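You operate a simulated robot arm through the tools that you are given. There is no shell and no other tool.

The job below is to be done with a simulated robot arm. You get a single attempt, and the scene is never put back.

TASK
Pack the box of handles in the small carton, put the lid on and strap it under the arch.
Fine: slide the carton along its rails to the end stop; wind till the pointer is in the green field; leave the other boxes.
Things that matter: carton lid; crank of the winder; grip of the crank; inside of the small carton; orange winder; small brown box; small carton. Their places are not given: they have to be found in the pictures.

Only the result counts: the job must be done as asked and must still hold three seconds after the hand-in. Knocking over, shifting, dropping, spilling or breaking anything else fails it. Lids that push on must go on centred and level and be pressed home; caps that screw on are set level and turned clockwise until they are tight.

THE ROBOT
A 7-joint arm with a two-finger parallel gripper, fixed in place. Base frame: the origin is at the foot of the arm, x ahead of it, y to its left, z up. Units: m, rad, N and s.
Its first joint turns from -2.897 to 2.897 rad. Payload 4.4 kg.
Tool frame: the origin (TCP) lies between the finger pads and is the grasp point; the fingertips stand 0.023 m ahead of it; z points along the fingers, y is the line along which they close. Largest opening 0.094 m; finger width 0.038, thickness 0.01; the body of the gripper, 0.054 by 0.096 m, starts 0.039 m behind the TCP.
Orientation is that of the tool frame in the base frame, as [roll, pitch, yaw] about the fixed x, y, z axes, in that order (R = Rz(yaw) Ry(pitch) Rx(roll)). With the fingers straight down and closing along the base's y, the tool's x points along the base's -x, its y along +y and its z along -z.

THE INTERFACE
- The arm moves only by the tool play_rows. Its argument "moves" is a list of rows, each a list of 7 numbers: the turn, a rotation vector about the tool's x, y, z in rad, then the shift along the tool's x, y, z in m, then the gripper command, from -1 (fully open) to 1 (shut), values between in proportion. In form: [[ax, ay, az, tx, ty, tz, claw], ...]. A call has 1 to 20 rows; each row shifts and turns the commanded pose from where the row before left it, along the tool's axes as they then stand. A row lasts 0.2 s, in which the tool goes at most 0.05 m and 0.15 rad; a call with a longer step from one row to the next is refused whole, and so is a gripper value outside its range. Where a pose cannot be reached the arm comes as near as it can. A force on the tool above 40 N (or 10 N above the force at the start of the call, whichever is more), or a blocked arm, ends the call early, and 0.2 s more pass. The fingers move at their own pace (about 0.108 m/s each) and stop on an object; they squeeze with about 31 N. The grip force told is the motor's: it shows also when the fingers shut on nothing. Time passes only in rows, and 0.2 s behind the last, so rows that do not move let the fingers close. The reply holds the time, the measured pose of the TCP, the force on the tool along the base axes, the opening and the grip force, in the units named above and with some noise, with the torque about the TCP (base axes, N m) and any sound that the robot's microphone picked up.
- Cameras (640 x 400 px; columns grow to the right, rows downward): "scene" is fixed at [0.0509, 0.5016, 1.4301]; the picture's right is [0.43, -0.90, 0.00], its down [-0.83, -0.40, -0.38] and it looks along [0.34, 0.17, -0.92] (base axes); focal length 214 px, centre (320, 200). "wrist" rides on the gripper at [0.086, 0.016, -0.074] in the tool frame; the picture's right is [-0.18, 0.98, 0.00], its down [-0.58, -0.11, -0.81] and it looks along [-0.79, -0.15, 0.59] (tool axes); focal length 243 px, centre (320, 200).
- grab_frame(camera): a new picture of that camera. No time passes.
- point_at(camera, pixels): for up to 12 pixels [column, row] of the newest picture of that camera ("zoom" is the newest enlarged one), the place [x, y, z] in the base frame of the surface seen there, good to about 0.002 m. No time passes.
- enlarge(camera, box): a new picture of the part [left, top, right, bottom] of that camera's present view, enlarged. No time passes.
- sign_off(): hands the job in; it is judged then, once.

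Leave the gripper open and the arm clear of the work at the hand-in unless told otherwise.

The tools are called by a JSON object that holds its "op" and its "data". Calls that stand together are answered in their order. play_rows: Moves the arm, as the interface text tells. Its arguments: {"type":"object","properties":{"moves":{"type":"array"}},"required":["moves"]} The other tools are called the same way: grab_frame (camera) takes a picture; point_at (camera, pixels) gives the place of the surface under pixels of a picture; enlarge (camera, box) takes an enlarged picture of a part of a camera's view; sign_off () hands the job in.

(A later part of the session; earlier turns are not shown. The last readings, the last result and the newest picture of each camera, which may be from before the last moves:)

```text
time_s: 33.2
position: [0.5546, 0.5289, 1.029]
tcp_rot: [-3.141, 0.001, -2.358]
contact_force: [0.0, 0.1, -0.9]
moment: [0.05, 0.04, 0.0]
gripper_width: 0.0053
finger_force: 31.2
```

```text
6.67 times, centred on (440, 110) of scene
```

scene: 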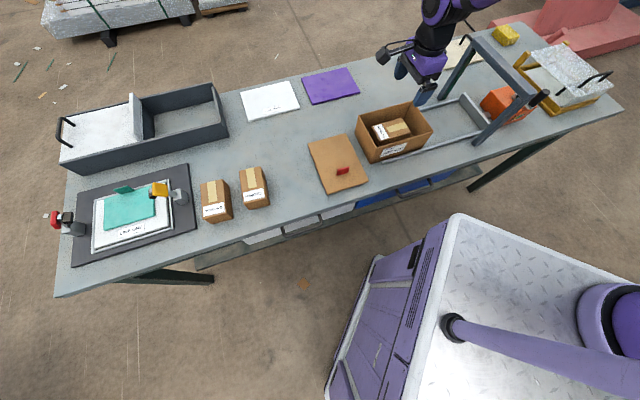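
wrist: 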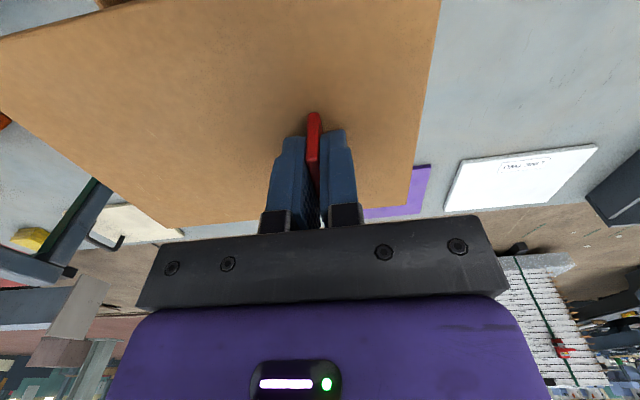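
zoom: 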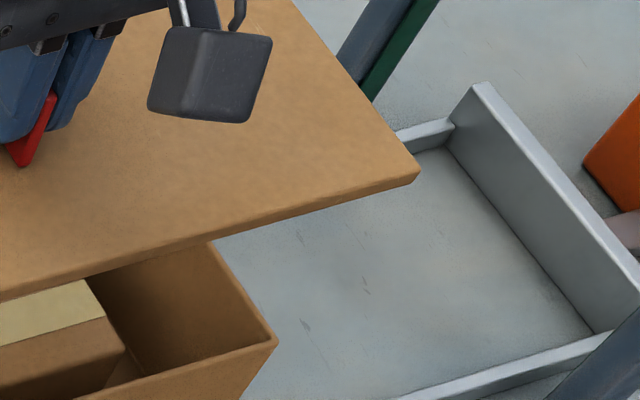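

The lid is a thin plate (with a plug below, it stood 16 mm high on the bench). I trim by +0.0017 along u and +0.003 along v, and go down until the plug is about 5 mm above the rim, then measure again.

{"op": "play_rows", "data": {"moves": [[0, 0, 0, -0.003, -0.0017, 0.03, 1], [0, 0, 0, 0, 0, 0.03, 1], [0, 0, 0, 0, 0, 0.02, 1], [0, 0, 0, 0, 0, 0.008, 1], [0, 0, 0, 0, 0, 0, 1]]}}

{"op": "enlarge", "data": {"camera": "scene", "box": [350, 85, 440, 165]}}

```text
time_s: 34.4
position: [0.5599, 0.5307, 0.9388]
tcp_rot: [-3.141, -0.002, -2.358]
contact_force: [0.0, 0.0, -0.5]
moment: [0.01, 0.03, 0.03]
gripper_width: 0.0055
finger_force: 30.7
```

```text
5.00 times, centred on (395, 125) of scene
```

zoom: 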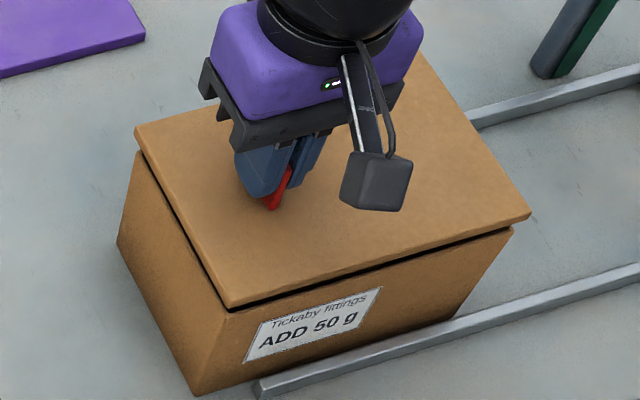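

Very near. I measure lid edges and the carton's visible upper corners.

{"op": "point_at", "data": {"camera": "zoom", "pixels": [[160, 170], [187, 220], [213, 270], [280, 284], [350, 264], [450, 234], [451, 100], [484, 150], [510, 190], [160, 125], [190, 115], [300, 240]]}}

{"op": "point_at", "data": {"camera": "zoom", "pixels": [[158, 170], [185, 220], [211, 270], [280, 287], [350, 266], [450, 236], [453, 100], [486, 150], [512, 190], [160, 123], [190, 113], [228, 298]]}}

{"op": "point_at", "data": {"camera": "zoom", "pixels": [[140, 165], [160, 205], [180, 240], [215, 305], [240, 312], [300, 294], [400, 266], [480, 243], [508, 234], [222, 318], [390, 340], [120, 245]]}}

```text
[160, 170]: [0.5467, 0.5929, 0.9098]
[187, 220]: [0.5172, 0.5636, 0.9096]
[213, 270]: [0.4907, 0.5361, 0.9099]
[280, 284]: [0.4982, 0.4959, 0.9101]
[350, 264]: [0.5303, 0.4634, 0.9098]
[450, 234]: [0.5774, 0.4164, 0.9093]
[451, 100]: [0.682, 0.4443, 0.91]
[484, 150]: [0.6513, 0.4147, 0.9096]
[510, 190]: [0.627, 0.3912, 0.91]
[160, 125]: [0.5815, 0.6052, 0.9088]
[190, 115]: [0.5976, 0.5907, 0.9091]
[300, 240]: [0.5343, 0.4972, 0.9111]
```

```text
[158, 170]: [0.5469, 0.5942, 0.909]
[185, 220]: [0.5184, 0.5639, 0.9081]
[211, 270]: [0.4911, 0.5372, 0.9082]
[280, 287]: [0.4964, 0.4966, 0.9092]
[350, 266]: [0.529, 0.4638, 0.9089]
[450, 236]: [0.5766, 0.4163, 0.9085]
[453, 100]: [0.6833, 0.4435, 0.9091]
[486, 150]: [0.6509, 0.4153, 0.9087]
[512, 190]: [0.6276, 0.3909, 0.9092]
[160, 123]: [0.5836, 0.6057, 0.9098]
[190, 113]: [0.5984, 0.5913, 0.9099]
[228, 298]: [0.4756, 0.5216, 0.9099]
```

```text
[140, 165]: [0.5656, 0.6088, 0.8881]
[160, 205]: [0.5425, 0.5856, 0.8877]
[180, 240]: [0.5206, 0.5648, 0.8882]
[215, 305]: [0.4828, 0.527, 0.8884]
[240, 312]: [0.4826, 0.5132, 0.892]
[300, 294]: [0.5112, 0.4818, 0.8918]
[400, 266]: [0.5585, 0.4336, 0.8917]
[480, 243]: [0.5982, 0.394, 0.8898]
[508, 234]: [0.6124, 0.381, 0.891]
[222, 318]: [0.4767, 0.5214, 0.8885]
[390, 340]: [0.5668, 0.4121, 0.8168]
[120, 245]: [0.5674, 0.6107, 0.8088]
```

Lid and carton agree within about 0.6 mm in both directions. I lower it gently in 2 mm steps onto the carton.

{"op": "play_rows", "data": {"moves": [[0, 0, 0, 0, 0, 0.002, 1], [0, 0, 0, 0, 0, 0.002, 1], [0, 0, 0, 0, 0, 0.002, 1], [0, 0, 0, 0, 0, 0.002, 1], [0, 0, 0, 0, 0, 0, 1]]}}

```text
time_s: 35.6
position: [0.5593, 0.5313, 0.9313]
tcp_rot: [3.14, 0.0, -2.357]
contact_force: [-0.5, -0.1, 0.2]
moment: [0.03, 0.02, -0.03]
gripper_width: 0.0057
finger_force: 31.0
```

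No resistance so far; TCP z 0.931. Further down in 2 mm steps.

{"op": "play_rows", "data": {"moves": [[0, 0, 0, 0, 0, 0.002, 1], [0, 0, 0, 0, 0, 0.002, 1], [0, 0, 0, 0, 0, 0, 1]]}}

{"op": "enlarge", "data": {"camera": "scene", "box": [350, 85, 440, 165]}}

```text
time_s: 36.4
position: [0.5609, 0.5307, 0.9288]
tcp_rot: [-3.141, 0.003, -2.358]
contact_force: [-1.3, -3.2, 15.8]
moment: [-0.65, 0.57, -0.01]
gripper_width: 0.0056
finger_force: 31.4
```

```text
5.00 times, centred on (395, 125) of scene
```

zoom: 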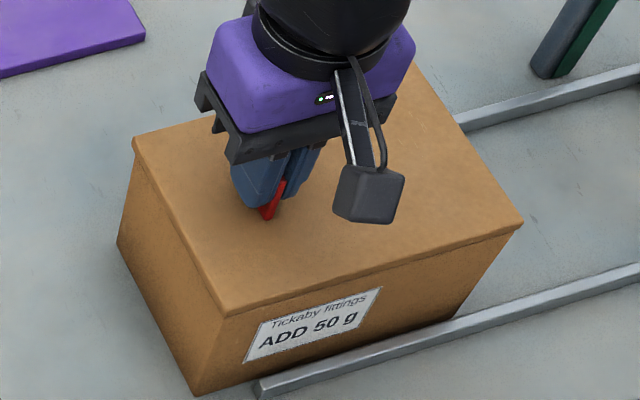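

Contact at 15.8 N, pushing on the front (-v) side. I check lid height and level with points on its top.

{"op": "point_at", "data": {"camera": "zoom", "pixels": [[150, 145], [215, 295], [240, 302], [370, 262], [500, 220], [440, 110], [160, 138], [190, 128], [300, 250], [470, 180], [200, 200], [410, 90]]}}

{"op": "point_at", "data": {"camera": "zoom", "pixels": [[160, 187], [190, 242], [212, 283], [280, 294], [350, 275], [450, 245], [455, 115], [480, 153], [505, 192], [150, 142], [170, 134], [230, 309]]}}

```text
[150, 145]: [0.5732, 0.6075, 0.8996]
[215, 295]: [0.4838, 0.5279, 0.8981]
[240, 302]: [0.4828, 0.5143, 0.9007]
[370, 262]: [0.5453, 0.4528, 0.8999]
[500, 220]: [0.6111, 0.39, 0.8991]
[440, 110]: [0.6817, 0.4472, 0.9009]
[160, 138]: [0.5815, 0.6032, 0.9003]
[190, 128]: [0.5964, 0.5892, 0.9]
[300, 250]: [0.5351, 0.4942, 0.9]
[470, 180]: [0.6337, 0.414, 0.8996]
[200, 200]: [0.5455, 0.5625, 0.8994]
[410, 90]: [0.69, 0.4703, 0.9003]
```

```text
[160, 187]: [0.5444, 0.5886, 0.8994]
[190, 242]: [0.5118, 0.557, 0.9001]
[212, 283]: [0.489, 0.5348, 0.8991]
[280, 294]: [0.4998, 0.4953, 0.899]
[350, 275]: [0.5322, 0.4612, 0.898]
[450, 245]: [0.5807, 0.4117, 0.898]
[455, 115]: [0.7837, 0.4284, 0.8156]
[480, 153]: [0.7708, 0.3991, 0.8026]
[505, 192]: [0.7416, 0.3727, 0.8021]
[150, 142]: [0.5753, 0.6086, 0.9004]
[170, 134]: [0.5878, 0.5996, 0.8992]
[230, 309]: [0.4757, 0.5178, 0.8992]
```

The lid is level at z 0.8995 and centred. I zoom on the seam between lid and carton to see whether a gap remains.

{"op": "enlarge", "data": {"camera": "scene", "box": [370, 125, 415, 155]}}

{"op": "enlarge", "data": {"camera": "scene", "box": [405, 110, 450, 145]}}

```text
13.33 times, centred on (392, 140) of scene
```

zoom: 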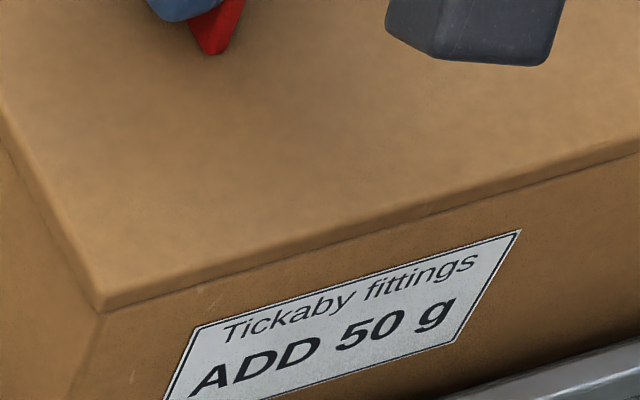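

```text
11.43 times, centred on (428, 128) of scene
```

zoom: 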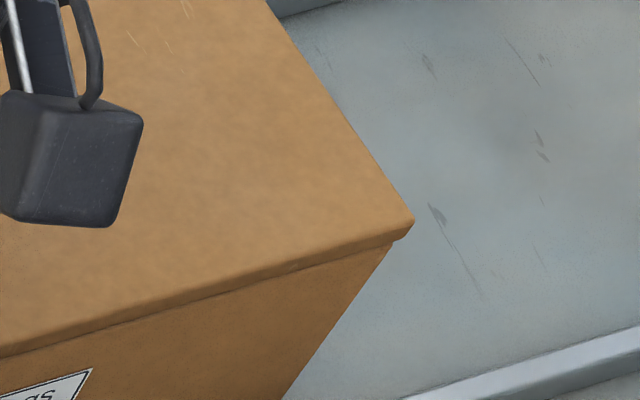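

The seam looks nearly shut. I open the fingers to let the tab go, then rise a little.

{"op": "play_rows", "data": {"moves": [[0, 0, 0, 0, 0, 0, 0.4], [0, 0, 0, 0, 0, 0, 0.4], [0, 0, 0, 0, 0, 0, 0.4], [0, 0, 0, 0, 0, -0.02, 0.4], [0, 0, 0, 0, 0, -0.03, 0.4], [0, 0, 0, 0, 0, 0, 0.4]]}}

{"op": "enlarge", "data": {"camera": "scene", "box": [350, 85, 440, 165]}}

```text
time_s: 37.8
position: [0.5604, 0.5306, 0.979]
tcp_rot: [-3.141, -0.001, -2.359]
contact_force: [0.6, -0.5, -0.5]
moment: [0.0, -0.01, 0.04]
gripper_width: 0.0283
finger_force: 0.1
```

```text
5.00 times, centred on (395, 125) of scene
```

zoom: 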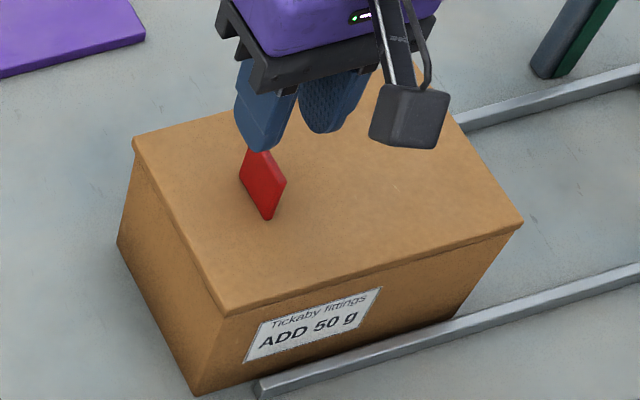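

The tab is free. I move 0.047 m along the carton to the lid's middle, close the fingers and come down to just above the lid.

{"op": "play_rows", "data": {"moves": [[0, 0, 0, 0, -0.047, 0, 1], [0, 0, 0, 0, 0, 0, 1], [0, 0, 0, 0, 0, 0.03, 1], [0, 0, 0, 0, 0, 0.02, 1], [0, 0, 0, 0, 0, 0.003, 1], [0, 0, 0, 0, 0, 0, 1]]}}

```text
time_s: 39.2
position: [0.5936, 0.4966, 0.9245]
tcp_rot: [3.141, 0.0, -2.358]
contact_force: [0.2, -0.6, -0.3]
moment: [0.0, 0.0, 0.03]
gripper_width: 0.0
finger_force: 31.4
```

Now pressing: 1 to 2 mm steps, watching the force.

{"op": "play_rows", "data": {"moves": [[0, 0, 0, 0, 0, 0.002, 1], [0, 0, 0, 0, 0, 0.0015, 1], [0, 0, 0, 0, 0, 0.001, 1], [0, 0, 0, 0, 0, 0.001, 1], [0, 0, 0, 0, 0, 0, 1]]}}

```text
time_s: 40.4
position: [0.5927, 0.4985, 0.9214]
tcp_rot: [-3.139, 0.004, -2.359]
contact_force: [-3.4, -8.5, 37.6]
moment: [-0.33, 0.25, 0.0]
gripper_width: 0.0
finger_force: 30.9
```

37.6 N at TCP z 0.9214, no sound. I let off and measure the lid's height against the rim.

{"op": "play_rows", "data": {"moves": [[0, 0, 0, 0, 0, -0.02, 1], [0, 0, 0, 0, 0, -0.04, 1], [0, 0, 0, 0, 0, -0.04, 1], [0, 0, 0, 0, 0, 0, 1]]}}

{"op": "enlarge", "data": {"camera": "scene", "box": [350, 85, 440, 165]}}

```text
time_s: 41.4
position: [0.593, 0.4949, 1.0198]
tcp_rot: [3.141, 0.0, -2.357]
contact_force: [-0.2, -0.1, 0.0]
moment: [0.0, -0.01, -0.04]
gripper_width: 0.0
finger_force: 31.1
```

```text
5.00 times, centred on (395, 125) of scene
```

zoom: 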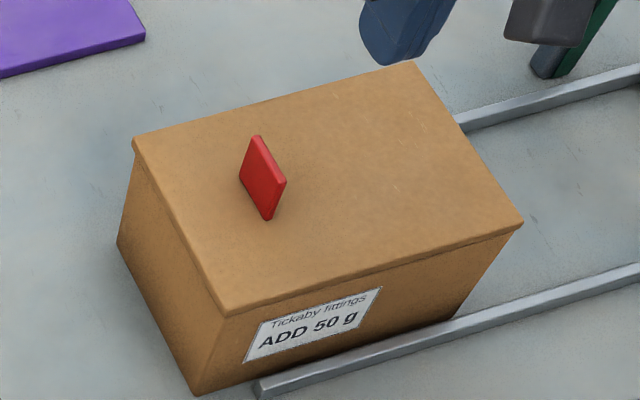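

{"op": "point_at", "data": {"camera": "zoom", "pixels": [[150, 145], [200, 255], [240, 300], [370, 262], [500, 220], [440, 115], [170, 135], [300, 100], [300, 250], [470, 180], [400, 72], [340, 180]]}}

{"op": "point_at", "data": {"camera": "zoom", "pixels": [[160, 187], [190, 242], [212, 283], [280, 294], [350, 273], [450, 243], [436, 100], [470, 148], [500, 192], [200, 121], [300, 93], [380, 71]]}}

{"op": "point_at", "data": {"camera": "zoom", "pixels": [[137, 168], [160, 212], [190, 268], [222, 322], [260, 312], [320, 294], [420, 264], [500, 240], [128, 200], [200, 320], [400, 275], [515, 240]]}}

```text
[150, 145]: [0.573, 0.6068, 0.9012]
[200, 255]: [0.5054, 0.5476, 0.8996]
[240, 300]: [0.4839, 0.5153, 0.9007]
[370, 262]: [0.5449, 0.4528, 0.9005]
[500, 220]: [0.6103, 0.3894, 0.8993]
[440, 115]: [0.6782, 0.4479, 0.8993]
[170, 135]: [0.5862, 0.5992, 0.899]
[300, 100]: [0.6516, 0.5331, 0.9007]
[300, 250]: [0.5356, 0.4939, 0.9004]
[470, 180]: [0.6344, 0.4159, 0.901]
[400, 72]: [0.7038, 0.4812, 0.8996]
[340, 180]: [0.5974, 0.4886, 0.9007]
```

```text
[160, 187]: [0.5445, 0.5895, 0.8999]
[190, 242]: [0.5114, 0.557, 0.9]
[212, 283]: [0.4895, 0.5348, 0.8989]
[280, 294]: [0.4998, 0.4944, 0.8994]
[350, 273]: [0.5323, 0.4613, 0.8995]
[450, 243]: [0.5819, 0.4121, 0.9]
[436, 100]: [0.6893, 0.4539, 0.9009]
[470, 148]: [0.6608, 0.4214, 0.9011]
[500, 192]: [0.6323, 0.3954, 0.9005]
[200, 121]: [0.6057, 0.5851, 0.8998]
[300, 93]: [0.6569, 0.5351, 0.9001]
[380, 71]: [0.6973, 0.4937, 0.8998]
```

```text
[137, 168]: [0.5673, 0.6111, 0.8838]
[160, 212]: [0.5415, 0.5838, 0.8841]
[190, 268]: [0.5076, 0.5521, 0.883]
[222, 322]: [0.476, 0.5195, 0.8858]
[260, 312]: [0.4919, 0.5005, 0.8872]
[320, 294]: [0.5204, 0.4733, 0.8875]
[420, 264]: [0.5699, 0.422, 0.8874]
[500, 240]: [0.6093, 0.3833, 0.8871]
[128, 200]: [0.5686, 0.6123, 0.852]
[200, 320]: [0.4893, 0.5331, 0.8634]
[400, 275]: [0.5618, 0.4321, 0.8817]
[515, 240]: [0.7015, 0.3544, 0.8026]
```

The lid's top is level at 0.900, 9 mm above the rim. I zoom hard on the corners to see whether it sits down on the rim.

{"op": "enlarge", "data": {"camera": "scene", "box": [420, 120, 440, 140]}}

{"op": "enlarge", "data": {"camera": "scene", "box": [383, 138, 403, 155]}}

{"op": "enlarge", "data": {"camera": "scene", "box": [352, 105, 376, 125]}}

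```text
16.00 times, centred on (430, 130) of scene
```

zoom: 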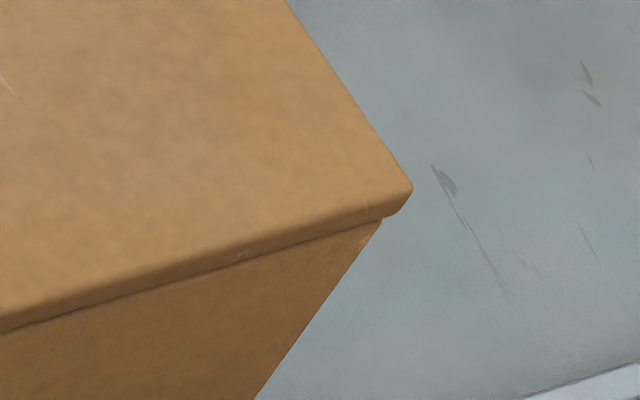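

```text
16.00 times, centred on (393, 146) of scene
```

zoom: 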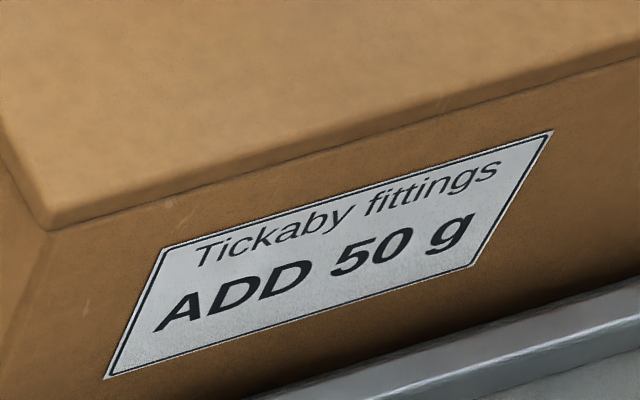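

```text
16.00 times, centred on (364, 115) of scene
```

zoom: 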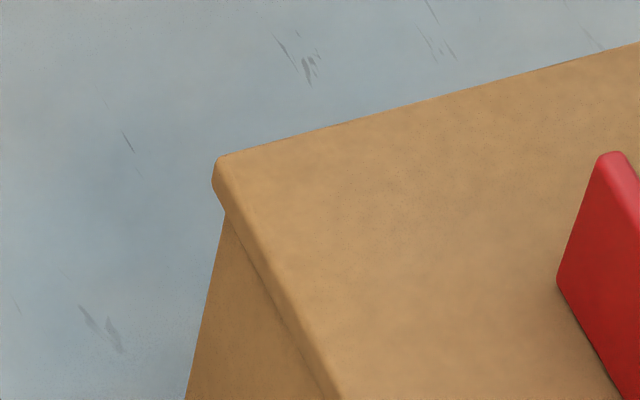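

The lid's plate (about 9 mm thick) lies on the rim with no gap on any side, so it is home. Next I slide the carton. The gripper body would catch the lid, so I go behind the carton's far-left end, turn the hand so the open fingers straddle along its width, and tilt the hand 0.3 rad so only the fingertips push the wall. First: move back and turn.

{"op": "play_rows", "data": {"moves": [[0, 0, 0, -0.0004, 0.04, 0, 1], [0, 0, 0, -0.0004, 0.04, 0, 1], [0, 0, 0, -0.0004, 0.04, 0, 1], [0, 0, 0, -0.0004, 0.04, 0, 1], [0, 0, 0, -0.0004, 0.04, 0, 1], [0, 0, 0.1428, 0, 0, 0, -1], [0, 0, 0.1428, 0, 0, 0, -1], [0, 0, 0.1428, 0, 0, 0, -1], [0, 0, 0.1428, 0, 0, 0, -1], [0, 0, 0.1428, 0, 0, 0, -1], [0, 0, 0.1428, 0, 0, 0, -1], [0, 0, 0.1428, 0, 0, 0, -1], [0, 0, 0.1428, 0, 0, 0, -1], [0, 0, 0.1428, 0, 0, 0, -1], [0, 0, 0.1428, 0, 0, 0, -1], [0, 0, 0.1428, 0, 0, 0, -1], [0, 0, 0, 0, 0, 0, -1]]}}

{"op": "grab_frame", "data": {"camera": "scene"}}

```text
time_s: 45.0
position: [0.4524, 0.6406, 1.0183]
tcp_rot: [3.141, 0.0, 2.352]
contact_force: [-0.2, -0.1, -0.3]
moment: [0.04, 0.0, 0.0]
gripper_width: 0.0941
finger_force: 0.2
```

```text
taken
```

scene: 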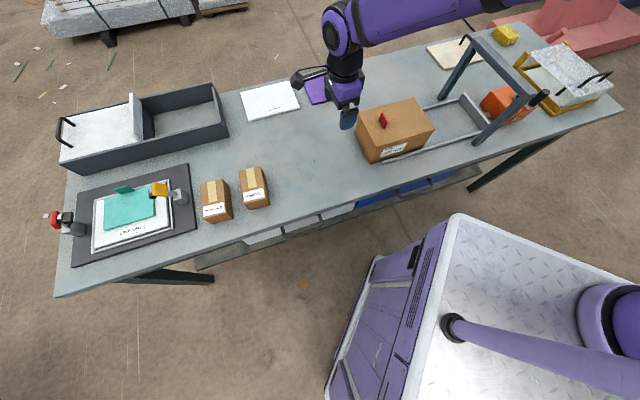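

In place behind the carton (u -0.133, v 0.773). Now down to TCP z 0.852 and tilt by -0.3 rad about the tool's y.

{"op": "play_rows", "data": {"moves": [[0, 0, 0, 0, -0.002, 0.0415, -1], [0, 0, 0, 0, 0, 0.0415, -1], [0, 0, 0, 0, 0, 0.0415, -1], [0, 0, 0, 0, 0, 0.0415, -1], [0, -0.15, 0, 0, 0, 0, -1], [0, -0.15, 0, 0, 0, 0, -1], [0, 0, 0, 0, 0, 0, -1]]}}

{"op": "enlarge", "data": {"camera": "scene", "box": [280, 60, 440, 180]}}

```text
time_s: 46.6
position: [0.4508, 0.6388, 0.853]
tcp_rot: [3.141, 0.302, 2.357]
contact_force: [-0.5, -0.7, -0.8]
moment: [-0.04, -0.01, 0.0]
gripper_width: 0.094
finger_force: 0.1
```

```text
3.33 times, centred on (360, 120) of scene
```

zoom: 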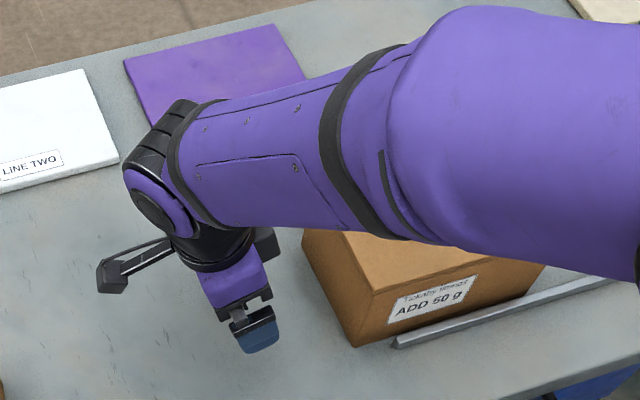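

Tips lean toward the carton as intended. I approach along the rails' direction till just short of the wall.

{"op": "play_rows", "data": {"moves": [[0, 0, 0, -0.0229, 0, 0.0071, -1], [0, 0, 0, -0.0229, 0, 0.0071, -1], [0, 0, 0, -0.0191, 0, 0.0059, -1], [0, 0, 0, 0, 0, 0, -1]]}}

{"op": "grab_frame", "data": {"camera": "wrist"}}

{"op": "enlarge", "data": {"camera": "scene", "box": [320, 60, 460, 180]}}

```text
time_s: 47.6
position: [0.5015, 0.5908, 0.8537]
tcp_rot: [-3.141, 0.301, 2.355]
contact_force: [0.1, -0.5, -0.6]
moment: [0.0, 0.0, 0.0]
gripper_width: 0.0942
finger_force: 0.0
```

```text
taken
```

wrist: 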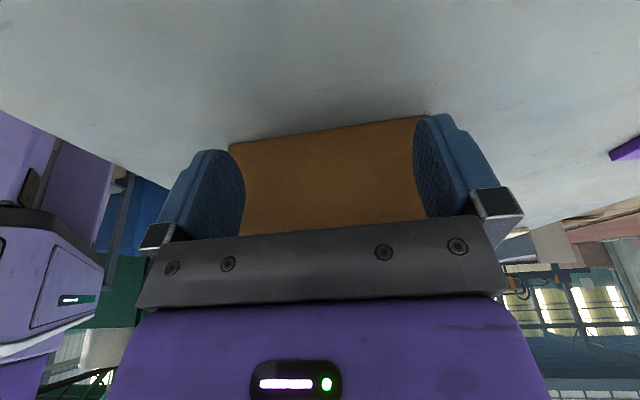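

```text
3.33 times, centred on (390, 120) of scene
```

zoom: 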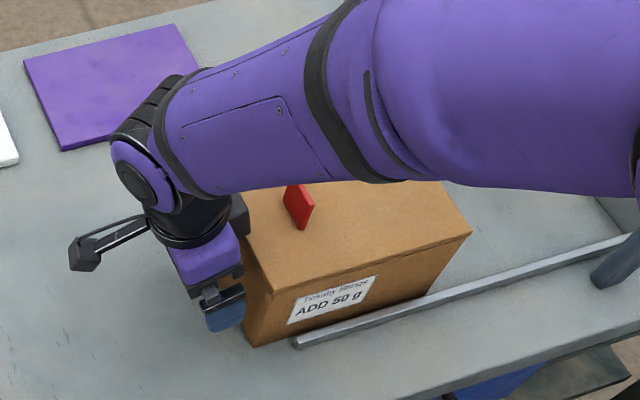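

The tips are right before the wall, both fingers square to it. I push slowly for 4 cm first and read the force.

{"op": "play_rows", "data": {"moves": [[0, 0, 0, -0.0076, 0, 0.0024, -1], [0, 0, 0, -0.0096, 0, 0.003, -1], [0, 0, 0, -0.0096, 0, 0.003, -1], [0, 0, 0, -0.0096, 0, 0.003, -1], [0, 0, 0, -0.0096, 0, 0.003, -1]]}}

{"op": "enlarge", "data": {"camera": "scene", "box": [320, 60, 460, 180]}}

```text
time_s: 48.8
position: [0.5343, 0.5559, 0.8527]
tcp_rot: [-3.14, 0.299, 2.354]
contact_force: [-0.2, 1.4, 0.6]
moment: [0.01, 0.04, -0.05]
gripper_width: 0.0941
finger_force: 0.1
```

```text
3.33 times, centred on (390, 120) of scene
```

zoom: 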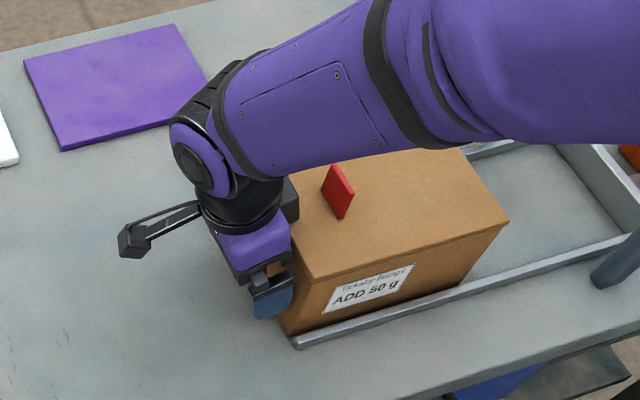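

The carton slides with almost no force (1.4 N). I push on by 0.18 m in 2 cm steps, then look.

{"op": "play_rows", "data": {"moves": [[0, 0, 0, -0.0143, 0, 0.0045, -1], [0, 0, 0, -0.0191, 0, 0.0059, -1], [0, 0, 0, -0.0191, 0, 0.0059, -1], [0, 0, 0, -0.0191, 0, 0.0059, -1], [0, 0, 0, -0.0191, 0, 0.0059, -1], [0, 0, 0, -0.0191, 0, 0.0059, -1], [0, 0, 0, -0.0191, 0, 0.0059, -1], [0, 0, 0, -0.0143, 0, 0.0045, -1], [0, 0, 0, -0.0096, 0, 0.003, -1], [0, 0, 0, 0, 0, 0, -1]]}}

{"op": "grab_frame", "data": {"camera": "scene"}}

{"op": "grab_frame", "data": {"camera": "wrist"}}

```text
time_s: 51.0
position: [0.6472, 0.4433, 0.8528]
tcp_rot: [-3.14, 0.3, 2.355]
contact_force: [-0.6, 1.3, 1.0]
moment: [-0.06, -0.02, -0.03]
gripper_width: 0.0945
finger_force: 0.2
```

```text
taken
```

scene: 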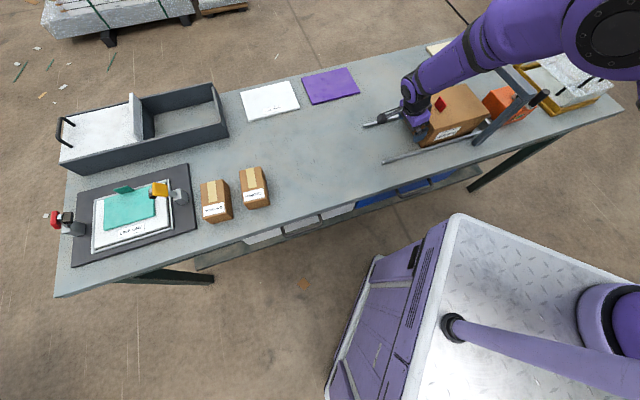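

```text
taken
```

wrist: 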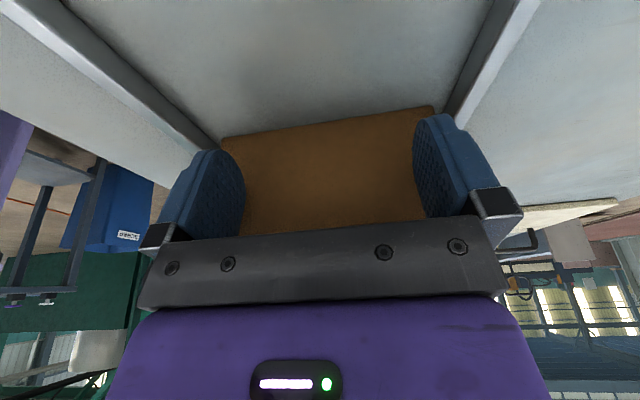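

The carton is now under the arch, some 4.5 cm before the stop. I zoom to check the clearance.

{"op": "enlarge", "data": {"camera": "scene", "box": [400, 60, 540, 160]}}

```text
4.00 times, centred on (470, 110) of scene
```

zoom: 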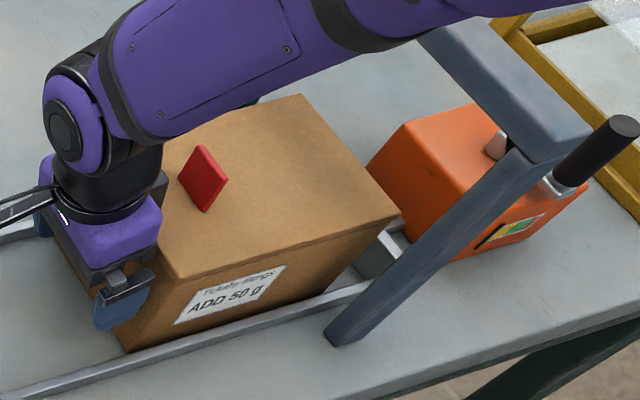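

Clear. I push on: 3 cm, then small steps.

{"op": "play_rows", "data": {"moves": [[0, 0, 0, -0.0096, 0, 0.003, -1], [0, 0, 0, -0.0096, 0, 0.003, -1], [0, 0, 0, -0.0096, 0, 0.003, -1], [0, 0, 0, -0.0038, 0, 0.0012, -1], [0, 0, 0, -0.0038, 0, 0.0012, -1], [0, 0, 0, 0, 0, 0, -1]]}}

```text
time_s: 52.4
position: [0.6738, 0.4172, 0.8527]
tcp_rot: [-3.141, 0.3, 2.354]
contact_force: [-1.8, 1.8, 1.6]
moment: [0.0, 0.04, -0.1]
gripper_width: 0.0941
finger_force: 0.0
```

Still free (2.5 N). Steps of 2 mm now until the stop is felt.

{"op": "play_rows", "data": {"moves": [[0, 0, 0, -0.0019, 0, 0.0006, -1], [0, 0, 0, -0.0019, 0, 0.0006, -1], [0, 0, 0, -0.0019, 0, 0.0006, -1], [0, 0, 0, 0, 0, 0, -1]]}}

```text
time_s: 53.4
position: [0.6786, 0.4128, 0.8526]
tcp_rot: [3.141, 0.299, 2.357]
contact_force: [-1.0, 2.1, 0.9]
moment: [0.04, 0.0, 0.13]
gripper_width: 0.0939
finger_force: 0.1
```

{"op": "play_rows", "data": {"moves": [[0, 0, 0, -0.0019, 0, 0.0006, -1], [0, 0, 0, -0.0019, 0, 0.0006, -1], [0, 0, 0, -0.0019, 0, 0.0006, -1], [0, 0, 0, 0, 0, 0, -1]]}}

{"op": "enlarge", "data": {"camera": "scene", "box": [400, 60, 540, 160]}}

```text
time_s: 54.4
position: [0.68, 0.4114, 0.8514]
tcp_rot: [-3.141, 0.299, 2.358]
contact_force: [-25.8, 17.5, 10.5]
moment: [0.08, 0.27, -0.41]
gripper_width: 0.094
finger_force: 0.0
```

```text
4.00 times, centred on (470, 110) of scene
```

zoom: 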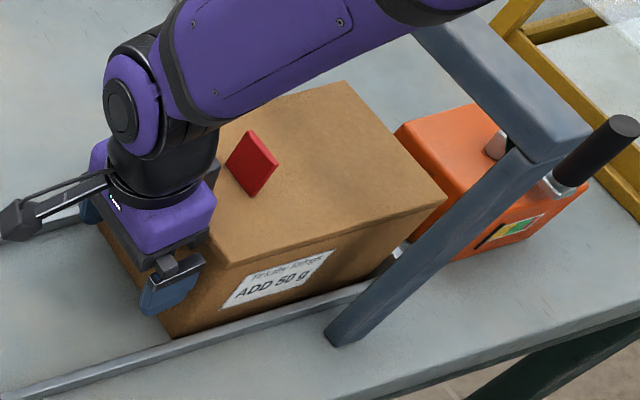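

The stop is felt: about 31 N against the push, TCP u 0.190 as predicted. I back off along the rails.

{"op": "play_rows", "data": {"moves": [[0, 0, 0, 0.0019, 0, -0.0006, -1], [0, 0, 0, 0.0057, 0, -0.0018, -1], [0, 0, 0, 0.0191, 0, -0.0059, -1], [0, 0, 0, 0.0286, 0, -0.0089, -1], [0, 0, 0, 0.0286, 0, -0.0089, -1], [0, 0.15, 0, 0, 0, 0, -1], [0, 0.15, 0, 0, 0, 0, -1], [0, 0, 0, 0, 0, -0.045, -1], [0, 0, 0, 0, 0, -0.045, -1], [0, 0, 0, 0, 0, -0.045, -1], [0, 0, 0, 0, 0, -0.045, -1], [0, 0, 0, 0, 0, -0.045, -1], [0, 0, 0, 0, 0, 0, -1]]}}

{"op": "grab_frame", "data": {"camera": "scene"}}

{"op": "grab_frame", "data": {"camera": "wrist"}}

```text
time_s: 57.2
position: [0.621, 0.4692, 1.0773]
tcp_rot: [-3.141, 0.0, 2.354]
contact_force: [0.0, 0.3, 0.5]
moment: [0.01, -0.01, -0.01]
gripper_width: 0.0939
finger_force: 0.0
```

```text
taken
```

scene: 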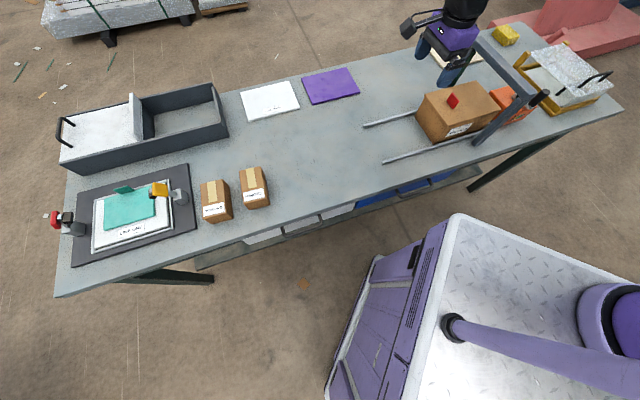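

```text
taken
```

wrist: 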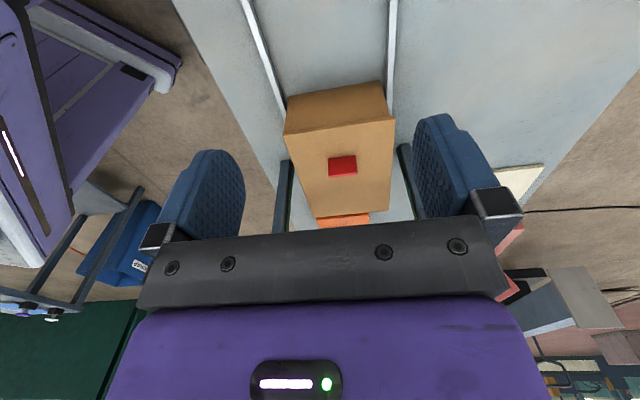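

The carton stands under the arch. I zoom in to check it touches the stop and sits square, with the lid still centred.

{"op": "enlarge", "data": {"camera": "scene", "box": [405, 65, 525, 150]}}

```text
4.71 times, centred on (465, 108) of scene
```

zoom: 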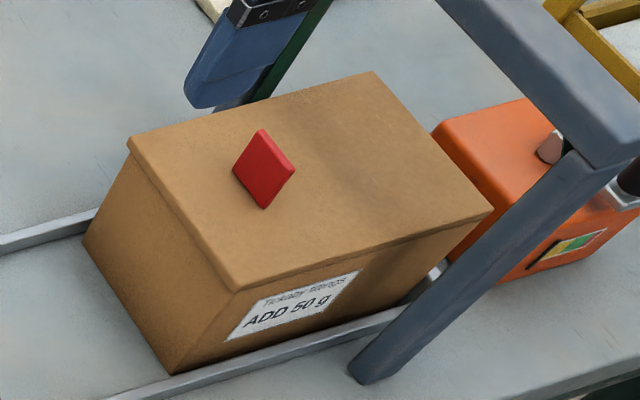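

{"op": "point_at", "data": {"camera": "zoom", "pixels": [[132, 142], [370, 76], [488, 210], [236, 288], [160, 188], [200, 245], [300, 267], [420, 229], [400, 115], [450, 170], [200, 124], [300, 97]]}}

{"op": "point_at", "data": {"camera": "zoom", "pixels": [[130, 165], [160, 210], [200, 265], [228, 305], [260, 290], [380, 262], [455, 235], [440, 262], [90, 240], [165, 365], [265, 170], [330, 200]]}}

```text
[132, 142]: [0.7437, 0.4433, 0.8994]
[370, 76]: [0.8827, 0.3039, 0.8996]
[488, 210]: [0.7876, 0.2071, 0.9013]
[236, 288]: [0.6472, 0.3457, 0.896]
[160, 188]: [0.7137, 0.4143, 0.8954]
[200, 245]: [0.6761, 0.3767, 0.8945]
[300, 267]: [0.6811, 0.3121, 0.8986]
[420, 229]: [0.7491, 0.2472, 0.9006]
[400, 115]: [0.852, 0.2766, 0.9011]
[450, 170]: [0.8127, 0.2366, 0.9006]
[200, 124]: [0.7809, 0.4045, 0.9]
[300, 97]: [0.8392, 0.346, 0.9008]
```

```text
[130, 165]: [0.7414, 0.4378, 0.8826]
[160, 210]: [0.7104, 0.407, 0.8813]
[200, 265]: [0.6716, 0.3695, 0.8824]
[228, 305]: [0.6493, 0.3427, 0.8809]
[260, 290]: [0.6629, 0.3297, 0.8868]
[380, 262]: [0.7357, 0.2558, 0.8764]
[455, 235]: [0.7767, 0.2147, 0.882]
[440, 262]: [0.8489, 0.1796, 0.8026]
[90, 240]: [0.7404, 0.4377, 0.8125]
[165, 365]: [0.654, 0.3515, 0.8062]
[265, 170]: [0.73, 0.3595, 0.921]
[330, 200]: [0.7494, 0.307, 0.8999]
```

The carton's end face is at u 0.2143 (so its front is at the stop's 0.413), square and mid between the rails, lid centred and level. Now the winder: enlarge for measuring the crank.

{"op": "enlarge", "data": {"camera": "scene", "box": [485, 75, 560, 125]}}

```text
8.00 times, centred on (522, 100) of scene
```

zoom: 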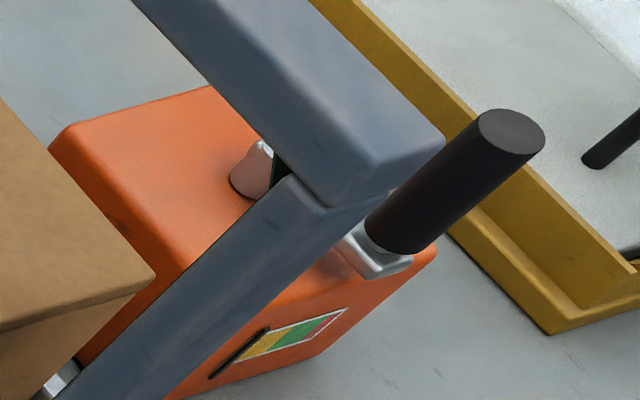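

{"op": "point_at", "data": {"camera": "zoom", "pixels": [[512, 132], [485, 125], [540, 138], [515, 150], [400, 235], [375, 240], [370, 262], [400, 265], [265, 150], [245, 180], [240, 360], [335, 315]]}}

{"op": "point_at", "data": {"camera": "zoom", "pixels": [[440, 190], [470, 200], [420, 180], [265, 345], [290, 337], [320, 325], [215, 373], [262, 333], [150, 180], [425, 258], [255, 165], [355, 262]]}}

```text
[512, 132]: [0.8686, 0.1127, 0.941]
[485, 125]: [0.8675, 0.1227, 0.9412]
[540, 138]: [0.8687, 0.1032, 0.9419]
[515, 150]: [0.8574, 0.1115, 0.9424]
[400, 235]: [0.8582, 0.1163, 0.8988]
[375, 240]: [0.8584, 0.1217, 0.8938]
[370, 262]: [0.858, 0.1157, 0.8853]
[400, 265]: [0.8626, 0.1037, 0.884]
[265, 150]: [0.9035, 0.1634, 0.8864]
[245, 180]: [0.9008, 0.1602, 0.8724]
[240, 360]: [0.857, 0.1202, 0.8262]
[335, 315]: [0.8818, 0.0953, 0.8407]
```

```text
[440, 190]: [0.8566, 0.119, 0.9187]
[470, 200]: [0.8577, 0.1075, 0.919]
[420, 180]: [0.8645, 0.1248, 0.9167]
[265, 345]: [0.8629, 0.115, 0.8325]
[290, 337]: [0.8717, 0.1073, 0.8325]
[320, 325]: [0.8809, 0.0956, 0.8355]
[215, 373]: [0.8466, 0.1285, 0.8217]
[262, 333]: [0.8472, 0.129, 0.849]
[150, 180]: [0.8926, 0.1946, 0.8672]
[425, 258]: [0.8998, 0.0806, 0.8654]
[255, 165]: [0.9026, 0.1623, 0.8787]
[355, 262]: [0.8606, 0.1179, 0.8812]
```

The grip's top centre is about (0.868, 0.113, 0.942), diameter about 0.021; the pivot hub is near (0.91, 0.16). I also measure the yellow frame and glass behind, to stay clear.

{"op": "enlarge", "data": {"camera": "scene", "box": [500, 30, 625, 130]}}

```text
4.00 times, centred on (562, 80) of scene
```

zoom: 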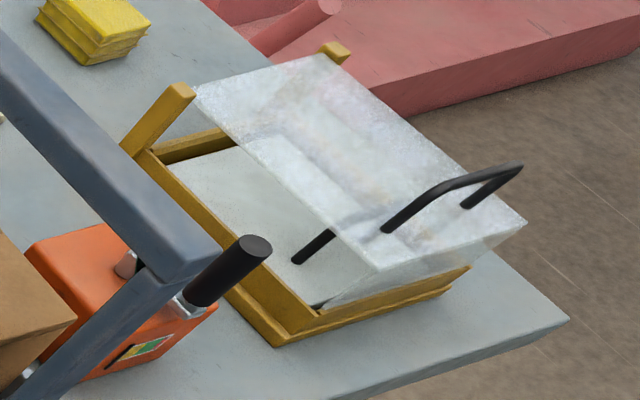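

{"op": "point_at", "data": {"camera": "zoom", "pixels": [[280, 335], [310, 315], [235, 285], [182, 92], [140, 150], [200, 90], [375, 265], [310, 250], [520, 225], [450, 185], [260, 160], [320, 60]]}}

```text
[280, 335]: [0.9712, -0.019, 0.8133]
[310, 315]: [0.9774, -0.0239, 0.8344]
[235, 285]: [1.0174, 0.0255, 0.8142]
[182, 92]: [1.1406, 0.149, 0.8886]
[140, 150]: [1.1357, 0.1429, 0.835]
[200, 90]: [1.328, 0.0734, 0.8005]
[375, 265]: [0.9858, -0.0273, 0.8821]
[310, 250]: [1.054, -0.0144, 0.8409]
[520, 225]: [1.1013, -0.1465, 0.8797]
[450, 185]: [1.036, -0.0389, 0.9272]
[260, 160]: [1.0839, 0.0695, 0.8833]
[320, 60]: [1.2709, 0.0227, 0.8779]
```

The frame starts at u 0.70, away from the crank's circle (u up to about 0.60). I raise the hand to 1.2, turn it to yaw 225° (camera on the side away from the arch) and go over the crank grip.

{"op": "play_rows", "data": {"moves": [[0, 0, 0, 0, 0, -0.04, -1], [0, 0, 0, 0, 0, -0.04, -1], [0, 0, 0, 0, 0, -0.04, -1], [0, 0, -0.1428, 0, 0, 0, -1], [0, 0, -0.1428, 0, 0, 0, -1], [0, 0, -0.1428, 0, 0, 0, -1], [0, 0, -0.1428, 0, 0, 0, -1], [0, 0, -0.1428, 0, 0, 0, -1], [0, 0, -0.1428, 0, 0, 0, -1], [0, 0, -0.1428, 0, 0, 0, -1], [0, 0, -0.1428, 0, 0, 0, -1], [0, 0, -0.1428, 0, 0, 0, -1], [0, 0, -0.1428, 0, 0, 0, -1], [0, 0, -0.1428, 0, 0, 0, -1], [0, 0, 0, 0, 0, 0, -1]]}}

{"op": "play_rows", "data": {"moves": [[0, 0, 0, 0.0086, -0.0474, 0, -1], [0, 0, 0, 0.0086, -0.0474, 0, -1], [0, 0, 0, 0.0086, -0.0474, 0, -1], [0, 0, 0, 0.0086, -0.0474, 0, -1], [0, 0, 0, 0.0086, -0.0474, 0, -1], [0, 0, 0, 0.0086, -0.0474, 0, -1], [0, 0, 0, 0.0086, -0.0474, 0, -1], [0, 0, 0, 0.0086, -0.0474, 0, -1], [0, 0, 0, 0.0086, -0.0474, 0, -1], [0, 0, 0, 0, 0, 0.04, -1], [0, 0, 0, 0, 0, 0.04, -1], [0, 0, 0, 0, 0, 0.03, -1], [0, 0, 0, 0, 0, 0, -1]]}}

{"op": "grab_frame", "data": {"camera": "wrist"}}

{"op": "grab_frame", "data": {"camera": "scene"}}

```text
time_s: 60.4
position: [0.6208, 0.4707, 1.1972]
tcp_rot: [3.141, 0.0, -2.355]
contact_force: [0.4, 0.2, -0.4]
moment: [-0.02, 0.04, 0.03]
gripper_width: 0.094
finger_force: 0.0
```

```text
time_s: 63.2
position: [0.8668, 0.1138, 1.0881]
tcp_rot: [-3.14, 0.0, -2.357]
contact_force: [-0.3, 0.4, -0.3]
moment: [0.02, -0.04, 0.0]
gripper_width: 0.0941
finger_force: 0.0
```

```text
taken
```

wrist: 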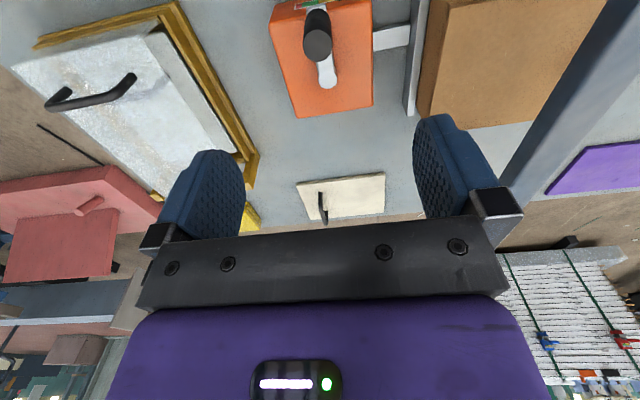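

```text
taken
```

scene: 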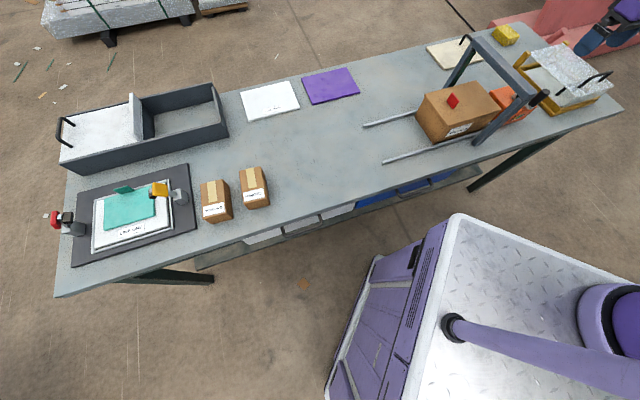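

The wrist view shows the crank at (320,50). I enlarge it and measure pivot and grip.

{"op": "enlarge", "data": {"camera": "wrist", "box": [255, 0, 415, 125]}}

```text
3.20 times, centred on (335, 62) of wrist
```

zoom: 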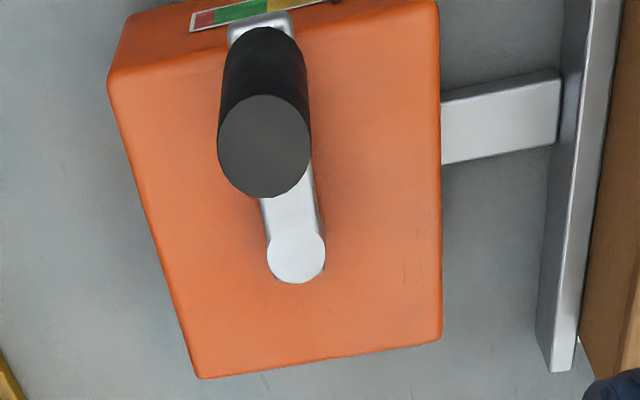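

{"op": "point_at", "data": {"camera": "zoom", "pixels": [[297, 258], [273, 258], [320, 258], [297, 238], [297, 280], [265, 146], [224, 146], [306, 146], [265, 102], [265, 190], [290, 205], [350, 280]]}}

{"op": "point_at", "data": {"camera": "zoom", "pixels": [[297, 256], [285, 258], [310, 258], [240, 30], [200, 372], [435, 335], [432, 30], [120, 90], [548, 330], [560, 200], [585, 200], [610, 250]]}}

```text
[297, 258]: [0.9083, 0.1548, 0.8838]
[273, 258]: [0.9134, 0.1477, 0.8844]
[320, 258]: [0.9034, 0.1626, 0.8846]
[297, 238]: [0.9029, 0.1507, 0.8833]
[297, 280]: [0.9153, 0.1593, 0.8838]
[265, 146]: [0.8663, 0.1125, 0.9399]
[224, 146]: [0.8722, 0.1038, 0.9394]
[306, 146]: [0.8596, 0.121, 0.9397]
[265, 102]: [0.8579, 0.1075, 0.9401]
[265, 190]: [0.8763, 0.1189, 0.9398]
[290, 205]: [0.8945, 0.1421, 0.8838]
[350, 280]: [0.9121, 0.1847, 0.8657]
```

```text
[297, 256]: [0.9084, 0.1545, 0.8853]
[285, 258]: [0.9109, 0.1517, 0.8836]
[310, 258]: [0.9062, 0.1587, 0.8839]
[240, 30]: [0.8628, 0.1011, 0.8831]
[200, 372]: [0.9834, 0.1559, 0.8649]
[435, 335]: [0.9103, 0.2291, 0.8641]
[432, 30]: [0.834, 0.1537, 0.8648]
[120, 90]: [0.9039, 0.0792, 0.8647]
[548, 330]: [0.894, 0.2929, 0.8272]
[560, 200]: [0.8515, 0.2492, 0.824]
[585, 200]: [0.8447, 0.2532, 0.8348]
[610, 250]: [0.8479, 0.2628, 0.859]
```

Pivot: (0.908, 0.1548); grip: (0.8665, 0.1125), top 0.940, so the crank radius is 0.060 and it points along -v now. I come down over the grip to TCP z 0.915.

{"op": "play_rows", "data": {"moves": [[0, 0, 0, 0.0014, -0.0006, 0.04, -1], [0, 0, 0, 0, 0, 0.04, -1], [0, 0, 0, 0, 0, 0.04, -1], [0, 0, 0, 0, 0, 0.035, -1], [0, 0, 0, 0, 0, 0.018, -1], [0, 0, 0, 0, 0, 0, -1]]}}

{"op": "grab_frame", "data": {"camera": "wrist"}}

{"op": "enlarge", "data": {"camera": "scene", "box": [470, 40, 600, 140]}}

```text
time_s: 64.6
position: [0.8667, 0.1111, 0.9156]
tcp_rot: [3.14, 0.001, -2.357]
contact_force: [0.3, 0.0, -0.2]
moment: [0.0, 0.0, 0.05]
gripper_width: 0.0938
finger_force: 0.2
```

```text
taken
```

wrist: 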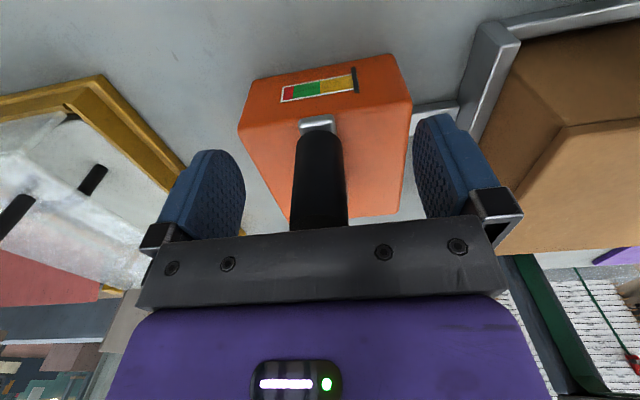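

```text
4.00 times, centred on (535, 90) of scene
```

zoom: 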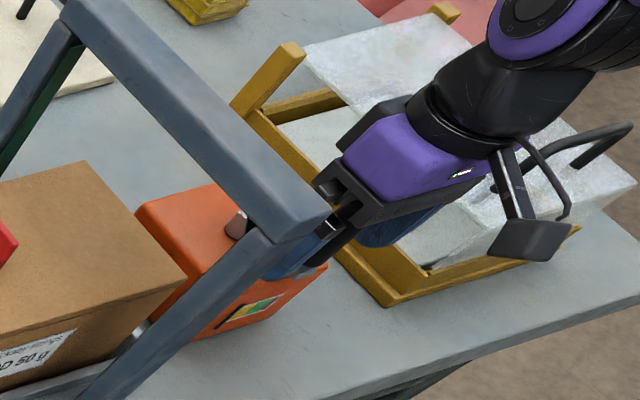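

The wrist camera sees the dial well: the pointer is at the yellow end (355,80), green in the middle, red at the left. I close on the grip.

{"op": "play_rows", "data": {"moves": [[0, 0, 0, 0, 0, 0, 1], [0, 0, 0, 0, 0, 0, 1], [0, 0, 0, 0, 0, 0, 1], [0, 0, 0, 0, 0, 0, 1]]}}

```text
time_s: 65.6
position: [0.8664, 0.1118, 0.9152]
tcp_rot: [3.141, 0.001, -2.357]
contact_force: [-1.2, -0.2, -2.6]
moment: [-0.43, -0.5, -0.01]
gripper_width: 0.0242
finger_force: 45.5
```

Held at 0.0242 m. I turn clockwise (seen from above) by 0.45 rad as a trial and look at the pointer.

{"op": "play_rows", "data": {"moves": [[0, 0, 0, -0.00067, 0.00897, 0, 1], [0, 0, 0, -0.00201, 0.00876, 0, 1], [0, 0, 0, -0.00329, 0.00837, 0, 1], [0, 0, 0, 0, 0, 0, 1]]}}

{"op": "grab_frame", "data": {"camera": "wrist"}}

```text
time_s: 66.6
position: [0.8525, 0.1354, 0.9145]
tcp_rot: [-3.141, -0.001, -2.358]
contact_force: [7.4, 0.6, -5.3]
moment: [0.49, 0.51, -0.02]
gripper_width: 0.0242
finger_force: 44.8
```

```text
taken
```

wrist: 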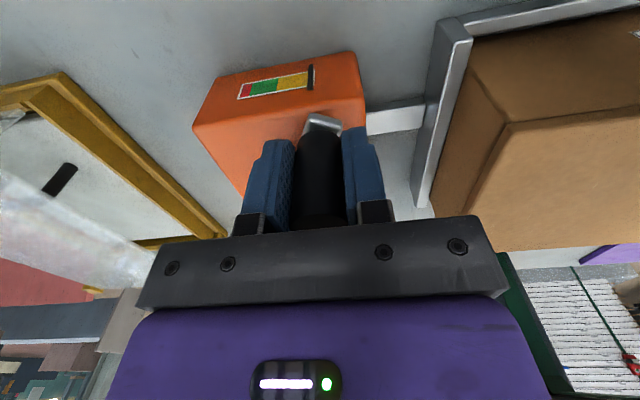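

{"op": "enlarge", "data": {"camera": "wrist", "box": [225, 55, 325, 115]}}

```text
6.40 times, centred on (275, 85) of wrist
```

zoom: 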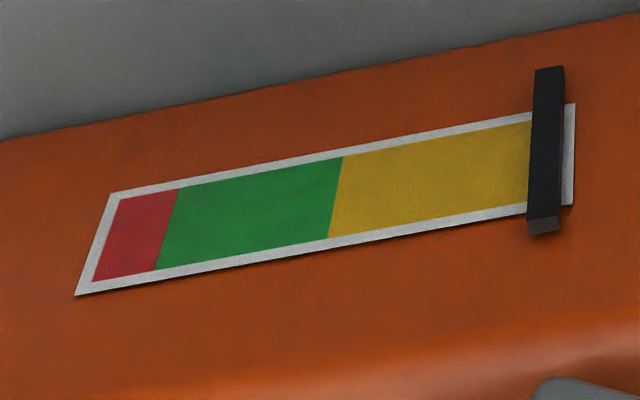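

The pointer moved in from the edge: clockwise winds it toward green. I go on clockwise to 1.2 rad and check the force.

{"op": "play_rows", "data": {"moves": [[0, 0, 0, -0.00814, 0.01256, 0, 1], [0, 0, 0, -0.01099, 0.01015, 0, 1], [0, 0, 0, -0.01316, 0.00712, 0, 1], [0, 0, 0, 0, 0, 0, 1]]}}

{"op": "grab_frame", "data": {"camera": "wrist"}}

```text
time_s: 67.6
position: [0.8557, 0.1771, 0.9142]
tcp_rot: [-3.14, 0.001, -2.361]
contact_force: [22.7, -12.0, 2.0]
moment: [0.62, 0.65, -0.01]
gripper_width: 0.0245
finger_force: 45.3
```

```text
taken
```

wrist: 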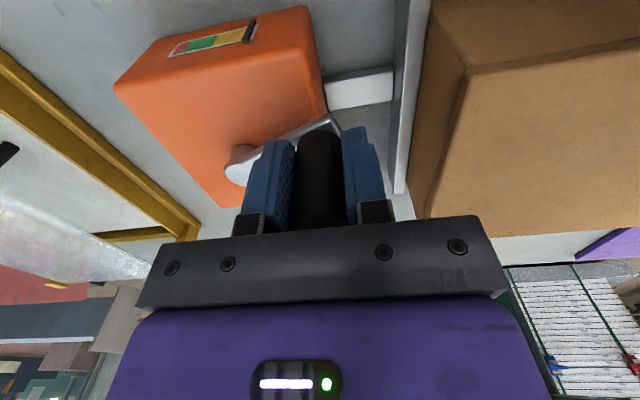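

Force 26 N, mostly radial: my circle is about 2 mm too wide. I shrink it (centre u 0.5338, v 0.7487, radius 0.057). First the pointer.

{"op": "enlarge", "data": {"camera": "wrist", "box": [155, 10, 275, 70]}}

```text
5.33 times, centred on (215, 40) of wrist
```

zoom: 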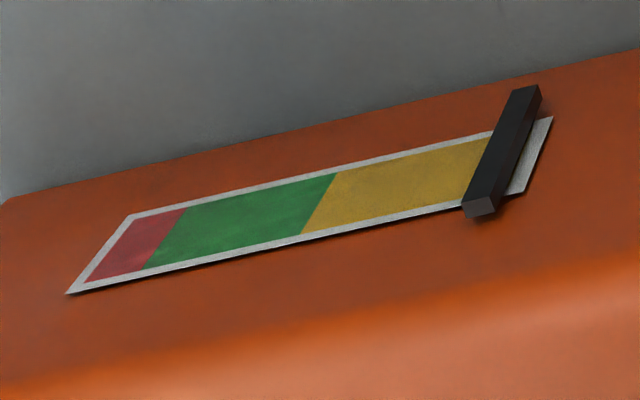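

Pointer is at about 0.89 of the scale; green spans 0.17 to 0.50, so roughly 1.1 more turns are needed. Continuing on the smaller circle.

{"op": "play_rows", "data": {"moves": [[0, 0, 0, -0.0119, 0.0009, 0, 1], [0, 0, 0, -0.0143, -0.0001, 0, 1], [0, 0, 0, -0.0137, -0.0036, 0, 1], [0, 0, 0, 0, 0, 0, 1]]}}

```text
time_s: 68.6
position: [0.8842, 0.2045, 0.915]
tcp_rot: [3.139, -0.003, -2.358]
contact_force: [3.0, -9.3, 1.7]
moment: [-0.76, -0.24, 0.0]
gripper_width: 0.0243
finger_force: 44.5
```

On the circle now (forces about 10 N). Going on clockwise to 2.95 rad.

{"op": "play_rows", "data": {"moves": [[0, 0, 0, -0.0125, -0.00683, 0, 1], [0, 0, 0, -0.01038, -0.00975, 0, 1], [0, 0, 0, -0.00764, -0.01202, 0, 1], [0, 0, 0, -0.00444, -0.01353, 0, 1], [0, 0, 0, 0, 0, 0, 1]]}}

```text
time_s: 69.8
position: [0.9377, 0.2017, 0.9149]
tcp_rot: [3.141, -0.001, -2.357]
contact_force: [4.7, 8.2, -14.9]
moment: [-0.57, -0.43, 0.0]
gripper_width: 0.0242
finger_force: 45.3
```

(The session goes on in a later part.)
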